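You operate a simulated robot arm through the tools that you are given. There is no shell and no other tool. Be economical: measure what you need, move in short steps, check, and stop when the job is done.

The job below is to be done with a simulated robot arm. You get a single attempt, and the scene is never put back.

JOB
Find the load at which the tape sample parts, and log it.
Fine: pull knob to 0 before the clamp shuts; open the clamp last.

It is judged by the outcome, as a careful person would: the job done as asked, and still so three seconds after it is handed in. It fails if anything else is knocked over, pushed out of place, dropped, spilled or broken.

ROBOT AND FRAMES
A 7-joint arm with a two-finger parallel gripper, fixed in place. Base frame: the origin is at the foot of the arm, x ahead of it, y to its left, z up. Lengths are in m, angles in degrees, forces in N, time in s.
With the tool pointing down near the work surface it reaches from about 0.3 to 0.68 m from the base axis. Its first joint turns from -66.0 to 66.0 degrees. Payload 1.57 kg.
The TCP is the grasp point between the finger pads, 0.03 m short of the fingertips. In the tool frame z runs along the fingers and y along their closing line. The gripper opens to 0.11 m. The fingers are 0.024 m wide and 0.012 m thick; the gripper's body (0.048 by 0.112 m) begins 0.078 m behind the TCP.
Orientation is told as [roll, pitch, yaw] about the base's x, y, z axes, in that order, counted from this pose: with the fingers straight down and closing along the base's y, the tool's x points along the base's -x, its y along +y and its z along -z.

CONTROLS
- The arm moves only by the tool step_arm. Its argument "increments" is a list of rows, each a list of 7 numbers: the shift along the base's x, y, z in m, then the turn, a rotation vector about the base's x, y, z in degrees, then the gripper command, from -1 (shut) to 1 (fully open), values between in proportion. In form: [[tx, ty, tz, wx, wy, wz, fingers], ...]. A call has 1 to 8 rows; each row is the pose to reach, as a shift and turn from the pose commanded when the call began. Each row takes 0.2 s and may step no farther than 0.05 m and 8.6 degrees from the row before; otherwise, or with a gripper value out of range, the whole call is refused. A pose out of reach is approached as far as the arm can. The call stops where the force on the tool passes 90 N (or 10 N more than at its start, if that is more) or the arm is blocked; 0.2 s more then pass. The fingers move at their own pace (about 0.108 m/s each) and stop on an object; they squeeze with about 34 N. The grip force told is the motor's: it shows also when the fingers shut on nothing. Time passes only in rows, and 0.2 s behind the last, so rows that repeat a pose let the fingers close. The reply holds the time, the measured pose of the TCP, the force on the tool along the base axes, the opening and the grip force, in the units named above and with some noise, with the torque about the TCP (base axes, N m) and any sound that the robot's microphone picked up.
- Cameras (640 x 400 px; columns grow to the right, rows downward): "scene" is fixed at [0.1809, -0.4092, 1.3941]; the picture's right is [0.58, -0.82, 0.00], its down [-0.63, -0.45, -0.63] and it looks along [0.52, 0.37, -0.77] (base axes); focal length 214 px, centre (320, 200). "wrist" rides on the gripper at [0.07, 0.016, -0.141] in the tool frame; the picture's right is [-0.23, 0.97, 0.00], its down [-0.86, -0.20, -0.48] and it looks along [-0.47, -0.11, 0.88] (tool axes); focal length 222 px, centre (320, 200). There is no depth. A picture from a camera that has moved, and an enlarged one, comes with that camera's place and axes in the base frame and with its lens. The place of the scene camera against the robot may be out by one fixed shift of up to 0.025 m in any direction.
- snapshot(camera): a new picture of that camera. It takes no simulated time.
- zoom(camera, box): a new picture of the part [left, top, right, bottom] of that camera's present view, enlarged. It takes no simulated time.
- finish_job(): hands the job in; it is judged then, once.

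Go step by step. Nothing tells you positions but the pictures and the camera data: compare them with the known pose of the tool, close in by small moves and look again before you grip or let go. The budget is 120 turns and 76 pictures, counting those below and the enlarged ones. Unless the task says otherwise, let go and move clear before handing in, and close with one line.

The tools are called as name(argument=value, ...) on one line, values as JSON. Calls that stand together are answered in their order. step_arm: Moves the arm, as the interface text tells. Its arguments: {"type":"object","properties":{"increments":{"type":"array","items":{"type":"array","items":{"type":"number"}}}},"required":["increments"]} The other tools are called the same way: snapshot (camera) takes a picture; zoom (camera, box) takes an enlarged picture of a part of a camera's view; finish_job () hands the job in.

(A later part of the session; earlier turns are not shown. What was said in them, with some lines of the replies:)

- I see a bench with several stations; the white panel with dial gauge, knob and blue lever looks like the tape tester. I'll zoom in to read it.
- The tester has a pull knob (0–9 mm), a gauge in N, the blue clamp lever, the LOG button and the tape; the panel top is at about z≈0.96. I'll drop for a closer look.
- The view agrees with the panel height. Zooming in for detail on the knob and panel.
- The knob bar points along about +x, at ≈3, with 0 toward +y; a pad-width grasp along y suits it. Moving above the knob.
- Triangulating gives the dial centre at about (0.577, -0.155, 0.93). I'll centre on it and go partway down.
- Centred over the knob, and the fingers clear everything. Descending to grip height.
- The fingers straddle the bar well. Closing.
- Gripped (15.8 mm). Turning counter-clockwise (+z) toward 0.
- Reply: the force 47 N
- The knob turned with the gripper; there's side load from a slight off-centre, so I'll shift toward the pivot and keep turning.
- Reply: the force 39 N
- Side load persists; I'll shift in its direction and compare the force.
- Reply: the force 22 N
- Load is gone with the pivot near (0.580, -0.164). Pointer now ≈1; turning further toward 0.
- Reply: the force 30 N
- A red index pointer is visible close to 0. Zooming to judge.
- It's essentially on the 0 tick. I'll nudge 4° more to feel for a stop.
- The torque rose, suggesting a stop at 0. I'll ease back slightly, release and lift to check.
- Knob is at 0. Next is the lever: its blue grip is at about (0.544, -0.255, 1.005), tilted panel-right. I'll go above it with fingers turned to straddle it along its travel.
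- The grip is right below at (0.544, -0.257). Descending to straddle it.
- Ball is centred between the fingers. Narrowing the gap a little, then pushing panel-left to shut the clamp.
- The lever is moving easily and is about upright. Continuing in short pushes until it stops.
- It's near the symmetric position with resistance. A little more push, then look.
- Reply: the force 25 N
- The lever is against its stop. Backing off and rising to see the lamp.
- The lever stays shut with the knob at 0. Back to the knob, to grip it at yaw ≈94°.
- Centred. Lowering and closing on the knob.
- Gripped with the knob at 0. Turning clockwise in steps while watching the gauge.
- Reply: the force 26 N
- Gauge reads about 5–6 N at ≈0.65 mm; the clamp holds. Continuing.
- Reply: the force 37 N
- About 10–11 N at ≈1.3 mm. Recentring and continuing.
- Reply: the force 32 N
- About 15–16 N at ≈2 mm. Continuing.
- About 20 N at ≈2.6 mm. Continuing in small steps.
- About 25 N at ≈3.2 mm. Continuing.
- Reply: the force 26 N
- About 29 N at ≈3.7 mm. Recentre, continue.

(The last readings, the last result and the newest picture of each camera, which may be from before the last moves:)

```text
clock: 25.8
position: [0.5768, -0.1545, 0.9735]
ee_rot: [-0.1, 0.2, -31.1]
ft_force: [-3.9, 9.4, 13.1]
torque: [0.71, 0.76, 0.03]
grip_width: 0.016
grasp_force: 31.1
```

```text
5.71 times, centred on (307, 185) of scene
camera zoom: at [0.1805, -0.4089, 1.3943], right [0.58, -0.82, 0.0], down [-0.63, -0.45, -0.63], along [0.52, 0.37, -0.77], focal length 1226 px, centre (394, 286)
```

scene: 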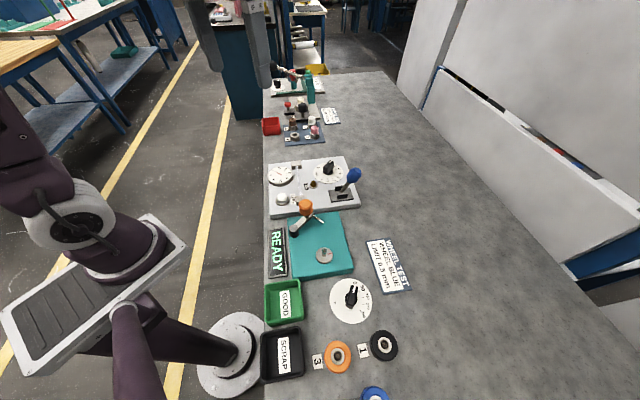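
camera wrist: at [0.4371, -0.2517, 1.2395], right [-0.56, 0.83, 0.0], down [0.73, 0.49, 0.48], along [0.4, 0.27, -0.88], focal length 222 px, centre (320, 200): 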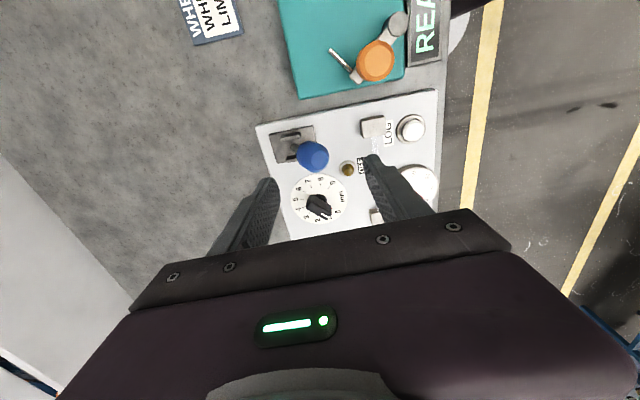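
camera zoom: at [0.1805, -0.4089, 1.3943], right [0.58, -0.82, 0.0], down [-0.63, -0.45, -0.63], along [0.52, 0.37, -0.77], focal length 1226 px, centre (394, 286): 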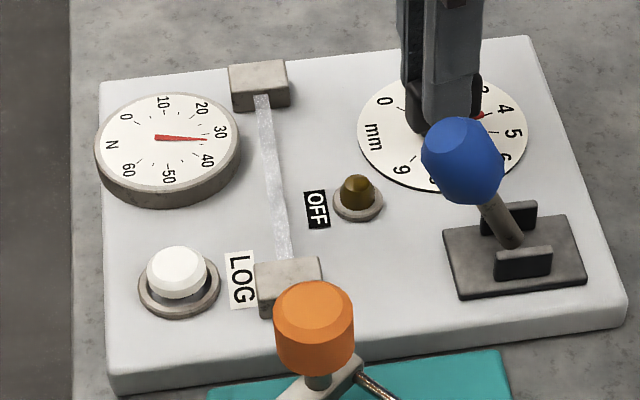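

About 32 N at ≈4.1 mm. Continuing.

step_arm(increments=[[0, 0.001, 0, 0, 0, -4, -1], [0, 0.001, 0, 0, 0, -8, -1], [0, 0.001, 0, 0, 0, -12, -1], [0, 0.001, 0, 0, 0, -16, -1]])

zoom(camera="scene", box=[262, 150, 352, 220])

```text
clock: 26.8
position: [0.5773, -0.1539, 0.9745]
ee_rot: [0.0, 0.0, -47.0]
ft_force: [-7.9, 8.8, 13.5]
torque: [0.7, 0.63, 0.02]
grip_width: 0.0155
grasp_force: 31.6
```

```text
5.71 times, centred on (307, 185) of scene
camera zoom: at [0.1805, -0.4089, 1.3943], right [0.58, -0.82, 0.0], down [-0.63, -0.45, -0.63], along [0.52, 0.37, -0.77], focal length 1226 px, centre (394, 286)
```

zoom: 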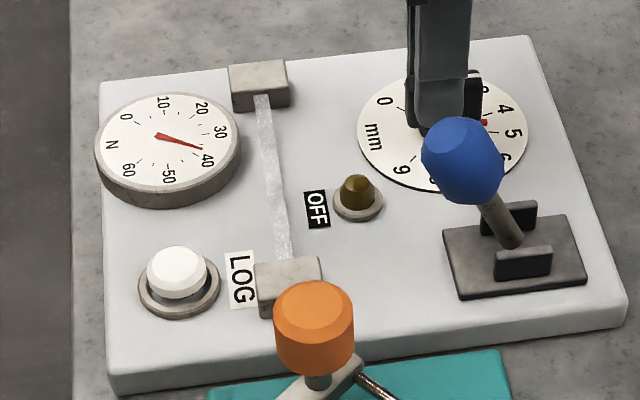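

About 36–37 N at ≈4.6 mm. Continuing.

step_arm(increments=[[-0.001, 0.001, 0.001, 0, 0, -4, -1], [-0.001, 0.001, 0.001, 0, 0, -8, -1], [-0.001, 0.001, 0.001, 0, 0, -12, -1]])

zoom(camera="scene", box=[262, 150, 352, 220])

```text
clock: 27.6
position: [0.5791, -0.1537, 0.9733]
ee_rot: [0.1, -0.1, -59.0]
ft_force: [14.5, -2.3, -19.3]
torque: [-0.67, -0.62, 0.05]
grip_width: 0.0163
grasp_force: 31.3
```

```text
5.71 times, centred on (307, 185) of scene
camera zoom: at [0.1816, -0.4093, 1.394], right [0.58, -0.82, 0.0], down [-0.63, -0.45, -0.63], along [0.52, 0.37, -0.77], focal length 1226 px, centre (394, 286)
```

zoom: 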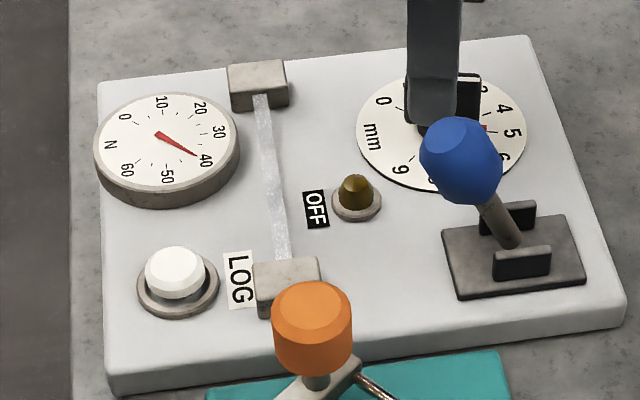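

About 40 N at ≈5 mm. Continuing.

step_arm(increments=[[0.001, 0.001, 0, 0, 0, -4, -1], [0.001, 0.001, 0, 0, 0, -8, -1], [0.001, 0.001, 0, 0, 0, -12, -1]])

zoom(camera="scene", box=[262, 150, 352, 220])

```text
clock: 28.4
position: [0.5807, -0.1528, 0.9723]
ee_rot: [0.1, 0.0, -71.0]
ft_force: [21.1, -3.8, -23.3]
torque: [-0.03, -0.25, 0.09]
grip_width: 0.0156
grasp_force: 31.5
```

```text
5.71 times, centred on (307, 185) of scene
camera zoom: at [0.1819, -0.4094, 1.3939], right [0.58, -0.82, 0.0], down [-0.63, -0.45, -0.63], along [0.52, 0.37, -0.77], focal length 1226 px, centre (394, 286)
```

zoom: 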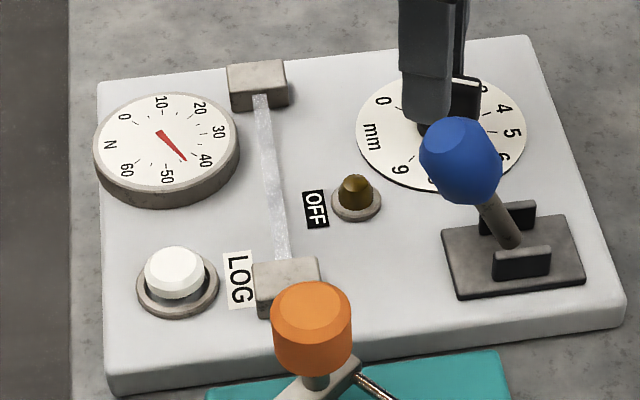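

About 43–44 N at ≈5.4 mm. The grip has drifted along the bar, so I'll bring it back toward the pivot as I turn.

step_arm(increments=[[0.001, -0.003, -0.001, 0, 0, 0, -1], [0.002, -0.006, -0.001, 0, 0, -4, -1], [0.002, -0.006, -0.001, 0, 0, -8, -1]])

zoom(camera="scene", box=[262, 150, 352, 220])

```text
clock: 29.2
position: [0.582, -0.1557, 0.9737]
ee_rot: [0.2, 0.0, -79.0]
ft_force: [5.3, 29.4, 4.9]
torque: [0.55, 0.1, 0.04]
grip_width: 0.0159
grasp_force: 31.1
```

```text
5.71 times, centred on (307, 185) of scene
camera zoom: at [0.181, -0.4084, 1.3944], right [0.58, -0.82, 0.0], down [-0.63, -0.45, -0.63], along [0.52, 0.37, -0.77], focal length 1226 px, centre (394, 286)
```

zoom: 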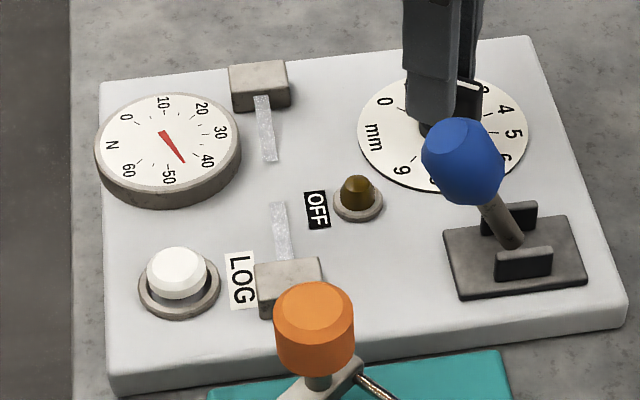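

The tape has parted and the gauge is holding at about 44–45 N. I'll relax, release the knob, lift, and head for the LOG button at about (0.414, -0.115).

step_arm(increments=[[0, 0.003, 0, 0, 0, 0, -1], [0, 0.003, 0, 0, 0, 0, -0.4], [0, 0.003, 0, 0, 0, 0, -0.3], [0, 0.003, 0.04, 0, 0, 0, -0.3], [0, 0.003, 0.085, 0, 0, 0, -0.3], [0, 0.003, 0.12, 0, 0, 0, -0.3]])

zoom(camera="scene", box=[262, 150, 352, 220])

```text
clock: 30.6
position: [0.5801, -0.1547, 1.0912]
ee_rot: [-0.1, -0.1, -79.0]
ft_force: [0.4, -0.2, -0.5]
torque: [0.01, 0.01, -0.02]
grip_width: 0.0386
grasp_force: 0.1
```

```text
5.71 times, centred on (307, 185) of scene
camera zoom: at [0.1809, -0.4092, 1.3942], right [0.58, -0.82, 0.0], down [-0.63, -0.45, -0.63], along [0.52, 0.37, -0.77], focal length 1226 px, centre (394, 286)
```

zoom: 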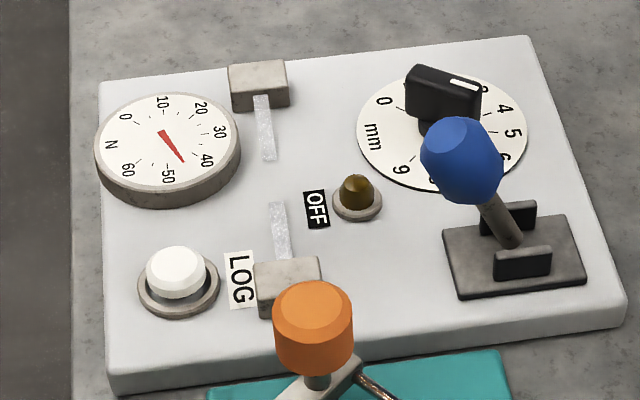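

Gauge holds the peak. Traversing at height to above LOG, fingers shutting and turning back to yaw 0.

step_arm(increments=[[-0.01, 0.005, 0.02, 0, 0, 8, -0.6], [-0.03, 0.01, 0.02, 0, 0, 16, -1], [-0.05, 0.015, 0.02, 0, 0, 24, -1], [-0.075, 0.02, 0.02, 0, 0, 32, -1], [-0.1, 0.025, 0.02, 0, 0, 40, -1], [-0.125, 0.03, 0.02, 0, 0, 48, -1], [-0.15, 0.035, 0.02, 0, 0, 56, -1], [-0.166, 0.04, 0.02, 0, 0, 64, -1]])

step_arm(increments=[[0, 0, -0.02, 0, 0, 8, -1], [0, 0, -0.05, 0, 0, 15, -1], [0, 0, -0.05, 0, 0, 15, -1]])

zoom(camera="wrist", box=[200, 90, 440, 290])

zoom(camera="scene", box=[252, 130, 372, 230])

```text
clock: 32.4
position: [0.4158, -0.1162, 1.1118]
ee_rot: [0.0, 0.0, -15.0]
ft_force: [0.0, -0.8, -0.2]
torque: [-0.01, -0.02, 0.01]
grip_width: 0.0
grasp_force: 21.9
```

```text
clock: 33.2
position: [0.4141, -0.1158, 1.0616]
ee_rot: [0.0, 0.0, 0.0]
ft_force: [0.0, -0.7, -0.3]
torque: [0.0, 0.01, 0.02]
grip_width: 0.0
grasp_force: 21.5
```

```text
2.00 times, centred on (320, 190) of wrist
camera zoom: at [0.3439, -0.0984, 1.2028], right [0.23, 0.97, 0.0], down [0.86, -0.2, 0.48], along [0.47, -0.11, -0.88], focal length 444 px, centre (320, 220)
```

zoom: 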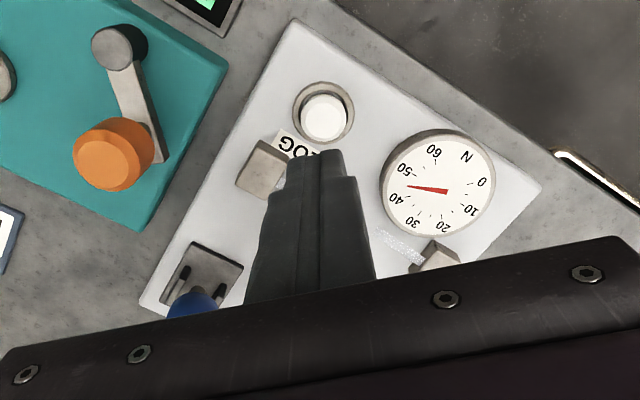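

```text
4.00 times, centred on (312, 180) of scene
camera zoom: at [0.1809, -0.4092, 1.3941], right [0.58, -0.82, 0.0], down [-0.63, -0.45, -0.63], along [0.52, 0.37, -0.77], focal length 858 px, centre (352, 280)
```

zoom: 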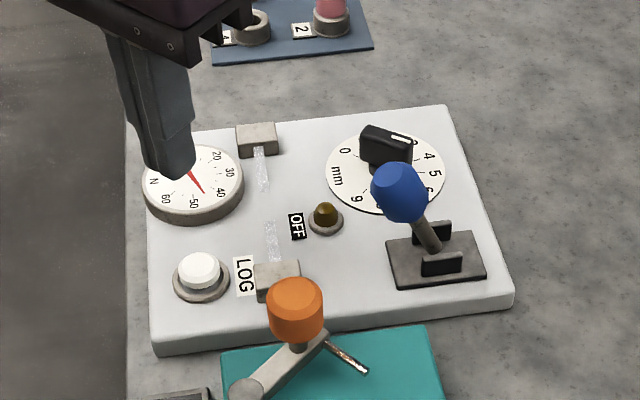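

The button is right beneath at (0.414, -0.113). Descending gently to press.

step_arm(increments=[[0, 0.002, -0.04, 0, 0, 0, -1], [0, 0.002, -0.065, 0, 0, 0, -1], [0, 0.002, -0.07, 0, 0, 0, -1]])

zoom(camera="scene", box=[262, 160, 342, 220])

```text
clock: 34.0
position: [0.415, -0.114, 0.9905]
ee_rot: [-0.1, 0.0, 0.0]
ft_force: [-0.4, 0.2, -0.1]
torque: [0.0, 0.01, 0.01]
grip_width: 0.0
grasp_force: 21.8
```

```text
6.67 times, centred on (302, 190) of scene
camera zoom: at [0.1809, -0.4092, 1.3941], right [0.58, -0.82, 0.0], down [-0.63, -0.45, -0.63], along [0.52, 0.37, -0.77], focal length 1430 px, centre (440, 267)
```

zoom: 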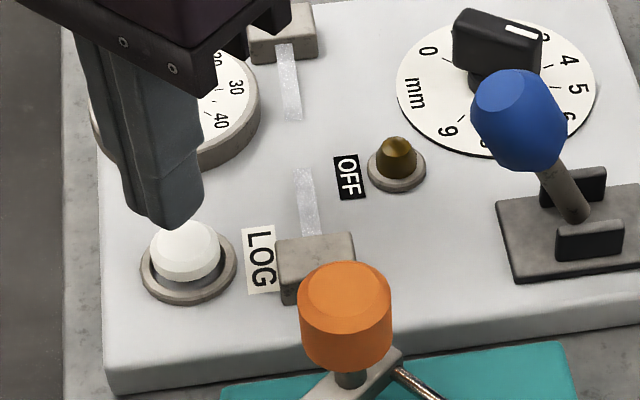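

Just above the button. Pressing in fine steps.

step_arm(increments=[[0.001, -0.002, -0.004, 0, 0, 0, -1], [0.001, -0.002, -0.007, 0, 0, 0, -1], [0.001, -0.002, -0.01, 0, 0, 0, -1]])

```text
clock: 34.8
position: [0.4167, -0.1142, 0.9822]
ee_rot: [0.0, 0.0, -0.1]
ft_force: [0.2, 0.0, 0.1]
torque: [0.0, -0.06, -0.01]
grip_width: 0.0
grasp_force: 21.8
```

step_arm(increments=[[0, 0, -0.003, 0, 0, 0, -1], [0, 0, -0.006, 0, 0, 0, -1]])

zoom(camera="scene", box=[262, 160, 342, 220])

```text
clock: 35.4
position: [0.4156, -0.1152, 0.9754]
ee_rot: [0.0, 0.0, 0.0]
ft_force: [-0.8, 0.3, 1.1]
torque: [-0.01, 0.03, 0.03]
grip_width: 0.0
grasp_force: 21.2
```

```text
6.67 times, centred on (302, 190) of scene
camera zoom: at [0.1809, -0.4092, 1.3941], right [0.58, -0.82, 0.0], down [-0.63, -0.45, -0.63], along [0.52, 0.37, -0.77], focal length 1430 px, centre (440, 267)
```

zoom: 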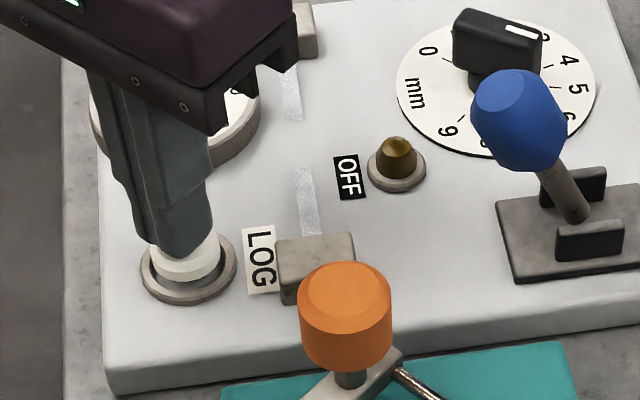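

The fingers are now on the button. Pressing a few mm further.

step_arm(increments=[[0.001, -0.001, -0.003, 0, 0, 0, -1], [0.001, -0.001, -0.005, 0, 0, 0, -1]])

zoom(camera="scene", box=[262, 160, 342, 220])

```text
clock: 36.0
position: [0.4164, -0.1161, 0.9708]
ee_rot: [0.0, 0.0, 0.1]
ft_force: [0.3, -0.5, -0.8]
torque: [-0.02, 0.01, 0.01]
grip_width: 0.0001
grasp_force: 21.0
```

```text
6.67 times, centred on (302, 190) of scene
camera zoom: at [0.1809, -0.4092, 1.3941], right [0.58, -0.82, 0.0], down [-0.63, -0.45, -0.63], along [0.52, 0.37, -0.77], focal length 1430 px, centre (440, 267)
```

zoom: 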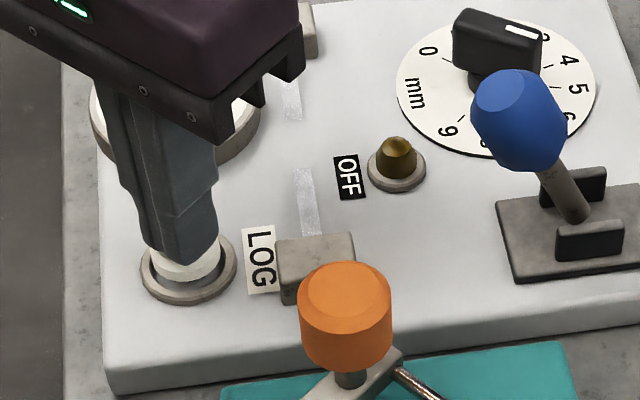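

No contact force yet; going lower in small steps.

step_arm(increments=[[0, 0, -0.003, 0, 0, 0, -1], [0, 0, -0.005, 0, 0, 0, -1]])

```text
clock: 36.6
position: [0.4154, -0.1172, 0.9657]
ee_rot: [0.0, 0.0, 0.0]
ft_force: [0.2, 1.5, 3.6]
torque: [0.05, 0.0, -0.02]
grip_width: 0.0001
grasp_force: 21.1
heard: click
```

A click was heard at light contact. Checking the lamp.

zoom(camera="scene", box=[262, 160, 342, 220])

```text
6.67 times, centred on (302, 190) of scene
camera zoom: at [0.1808, -0.4091, 1.3942], right [0.58, -0.82, 0.0], down [-0.63, -0.45, -0.63], along [0.52, 0.37, -0.77], focal length 1430 px, centre (440, 267)
```

zoom: 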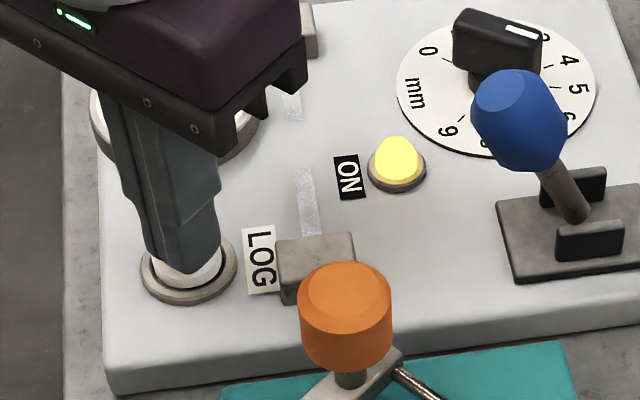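

The lamp is ON: the load is logged. Lifting off and moving above the lever with yaw 47°.

step_arm(increments=[[0, 0, 0.04, 0, 0, 0, -1], [0, 0, 0.085, 0, 0, 0, -1], [0.01, -0.01, 0.13, 0, 0, 8, -0.5], [0.03, -0.03, 0.14, 0, 0, 16, 0], [0.05, -0.055, 0.14, 0, 0, 24, 0.5], [0.07, -0.08, 0.14, 0, 0, 32, 0.5], [0.089, -0.1, 0.14, 0, 0, 40, 0.5], [0.089, -0.1, 0.14, 0, 0, 47, 0.5]])

zoom(camera="wrist", box=[200, 90, 440, 290])

```text
clock: 38.4
position: [0.5061, -0.2167, 1.1075]
ee_rot: [-0.1, 0.0, 47.1]
ft_force: [0.3, 0.9, 0.3]
torque: [-0.02, 0.0, 0.0]
grip_width: 0.0823
grasp_force: 0.0
```

```text
2.00 times, centred on (320, 190) of wrist
camera zoom: at [0.4459, -0.2553, 1.2478], right [-0.56, 0.83, 0.0], down [0.73, 0.49, 0.48], along [0.4, 0.27, -0.88], focal length 444 px, centre (320, 220)
```

zoom: 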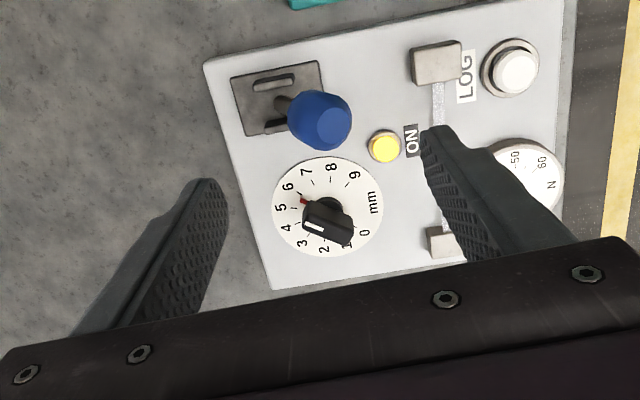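

The grip is at (0.504, -0.216), centred. Descending to straddle, then pushing panel-right to open the clamp.

step_arm(increments=[[0, 0, -0.04, 0, 0, 0, 0.5], [0, 0, -0.08, 0, 0, 0, 0.5], [0, 0, -0.099, 0, 0, 0, 0.5], [0, 0, -0.099, 0, 0, 0, 0], [0.0073, -0.0069, -0.099, 0, 0, 0, 0], [0.0146, -0.0138, -0.099, 0, 0, 0, 0], [0.022, -0.021, -0.099, 0, 0, 0, 0], [0.029, -0.028, -0.099, 0, 0, 0, 0]])

zoom(camera="scene", box=[262, 130, 382, 220])

```text
clock: 40.2
position: [0.5356, -0.2429, 1.0081]
ee_rot: [0.0, 0.0, 46.9]
ft_force: [-1.9, 1.1, -0.4]
torque: [0.02, -0.01, 0.0]
grip_width: 0.0561
grasp_force: 0.5
```

```text
4.44 times, centred on (322, 175) of scene
camera zoom: at [0.1808, -0.4092, 1.3942], right [0.58, -0.82, 0.0], down [-0.63, -0.45, -0.63], along [0.52, 0.37, -0.77], focal length 953 px, centre (311, 311)
```

zoom: 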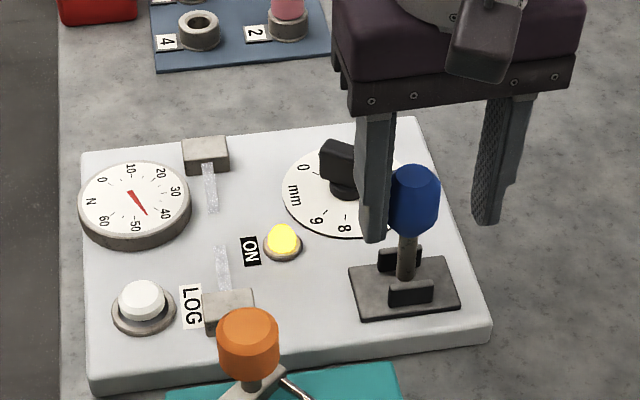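

The lever is just past upright. Pushing on to the open stop.

step_arm(increments=[[0.0073, -0.0069, 0, 0, 0, 0, 0], [0.0146, -0.0138, 0, 0, 0, 0, 0], [0.019, -0.018, 0, 0, 0, 0, 0], [0.023, -0.022, 0, 0, 0, 0, 0]])

zoom(camera="scene", box=[262, 130, 382, 220])

```text
clock: 41.2
position: [0.5575, -0.2669, 1.0071]
ee_rot: [0.3, -0.1, 47.0]
ft_force: [-10.1, 5.9, -1.2]
torque: [0.08, 0.1, 0.08]
grip_width: 0.0647
grasp_force: 5.0
```

```text
4.44 times, centred on (322, 175) of scene
camera zoom: at [0.1806, -0.4091, 1.3942], right [0.58, -0.82, 0.0], down [-0.63, -0.45, -0.63], along [0.52, 0.37, -0.77], focal length 953 px, centre (311, 311)
```

zoom: 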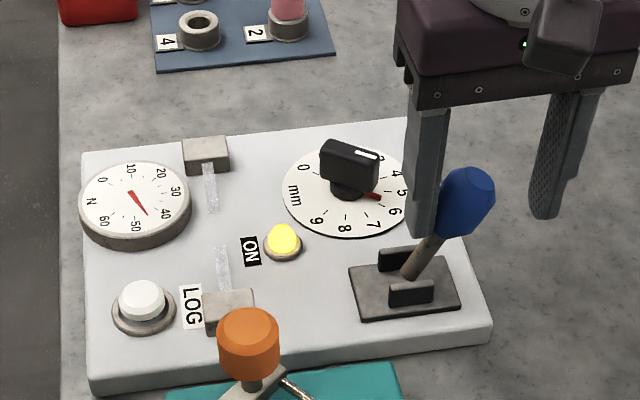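

The lever is against its open stop. Backing off and rising clear, then a final check.

step_arm(increments=[[-0.008, 0.0075, 0, 0, 0, 0, 0.4], [-0.008, 0.0075, 0, 0, 0, 0, 0.5], [-0.008, 0.0075, 0.045, 0, 0, 0, 0.5], [-0.008, 0.0075, 0.09, 0, 0, 0, 0.5], [-0.008, 0.0075, 0.13, 0, 0, 0, 0.5]])

snapshot(camera="scene")

zoom(camera="scene", box=[262, 130, 382, 220])

```text
clock: 42.4
position: [0.5511, -0.26, 1.1395]
ee_rot: [0.1, 0.0, 47.1]
ft_force: [0.0, 0.0, 0.3]
torque: [0.0, 0.02, 0.01]
grip_width: 0.0825
grasp_force: 0.0
```

```text
17 pictures are left
```

scene: 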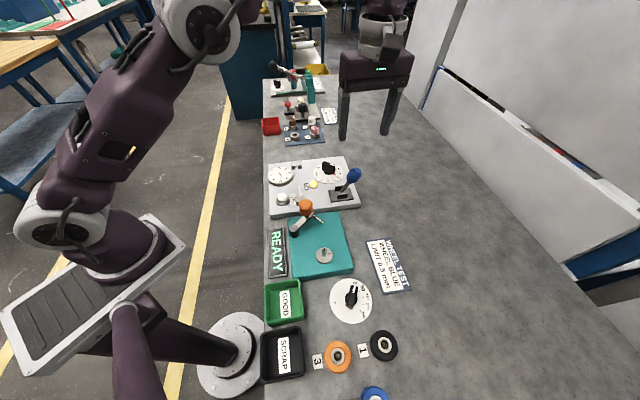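

```text
4.44 times, centred on (322, 175) of scene
camera zoom: at [0.1809, -0.4092, 1.3942], right [0.58, -0.82, 0.0], down [-0.63, -0.45, -0.63], along [0.52, 0.37, -0.77], focal length 953 px, centre (311, 311)
```

zoom: 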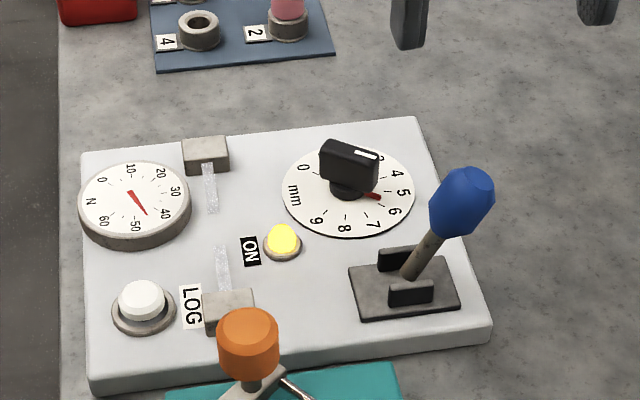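

The tape has parted, the peak is held at about 45 N and logged (lamp ON), the clamp is open, and the arm is clear with nothing else disturbed. Handing in.

finish_job()

```text
The job is handed in.
```

The tape sample parted at about 45 N, read from the gauge's held needle. I logged it (lamp ON) and opened the clamp last.
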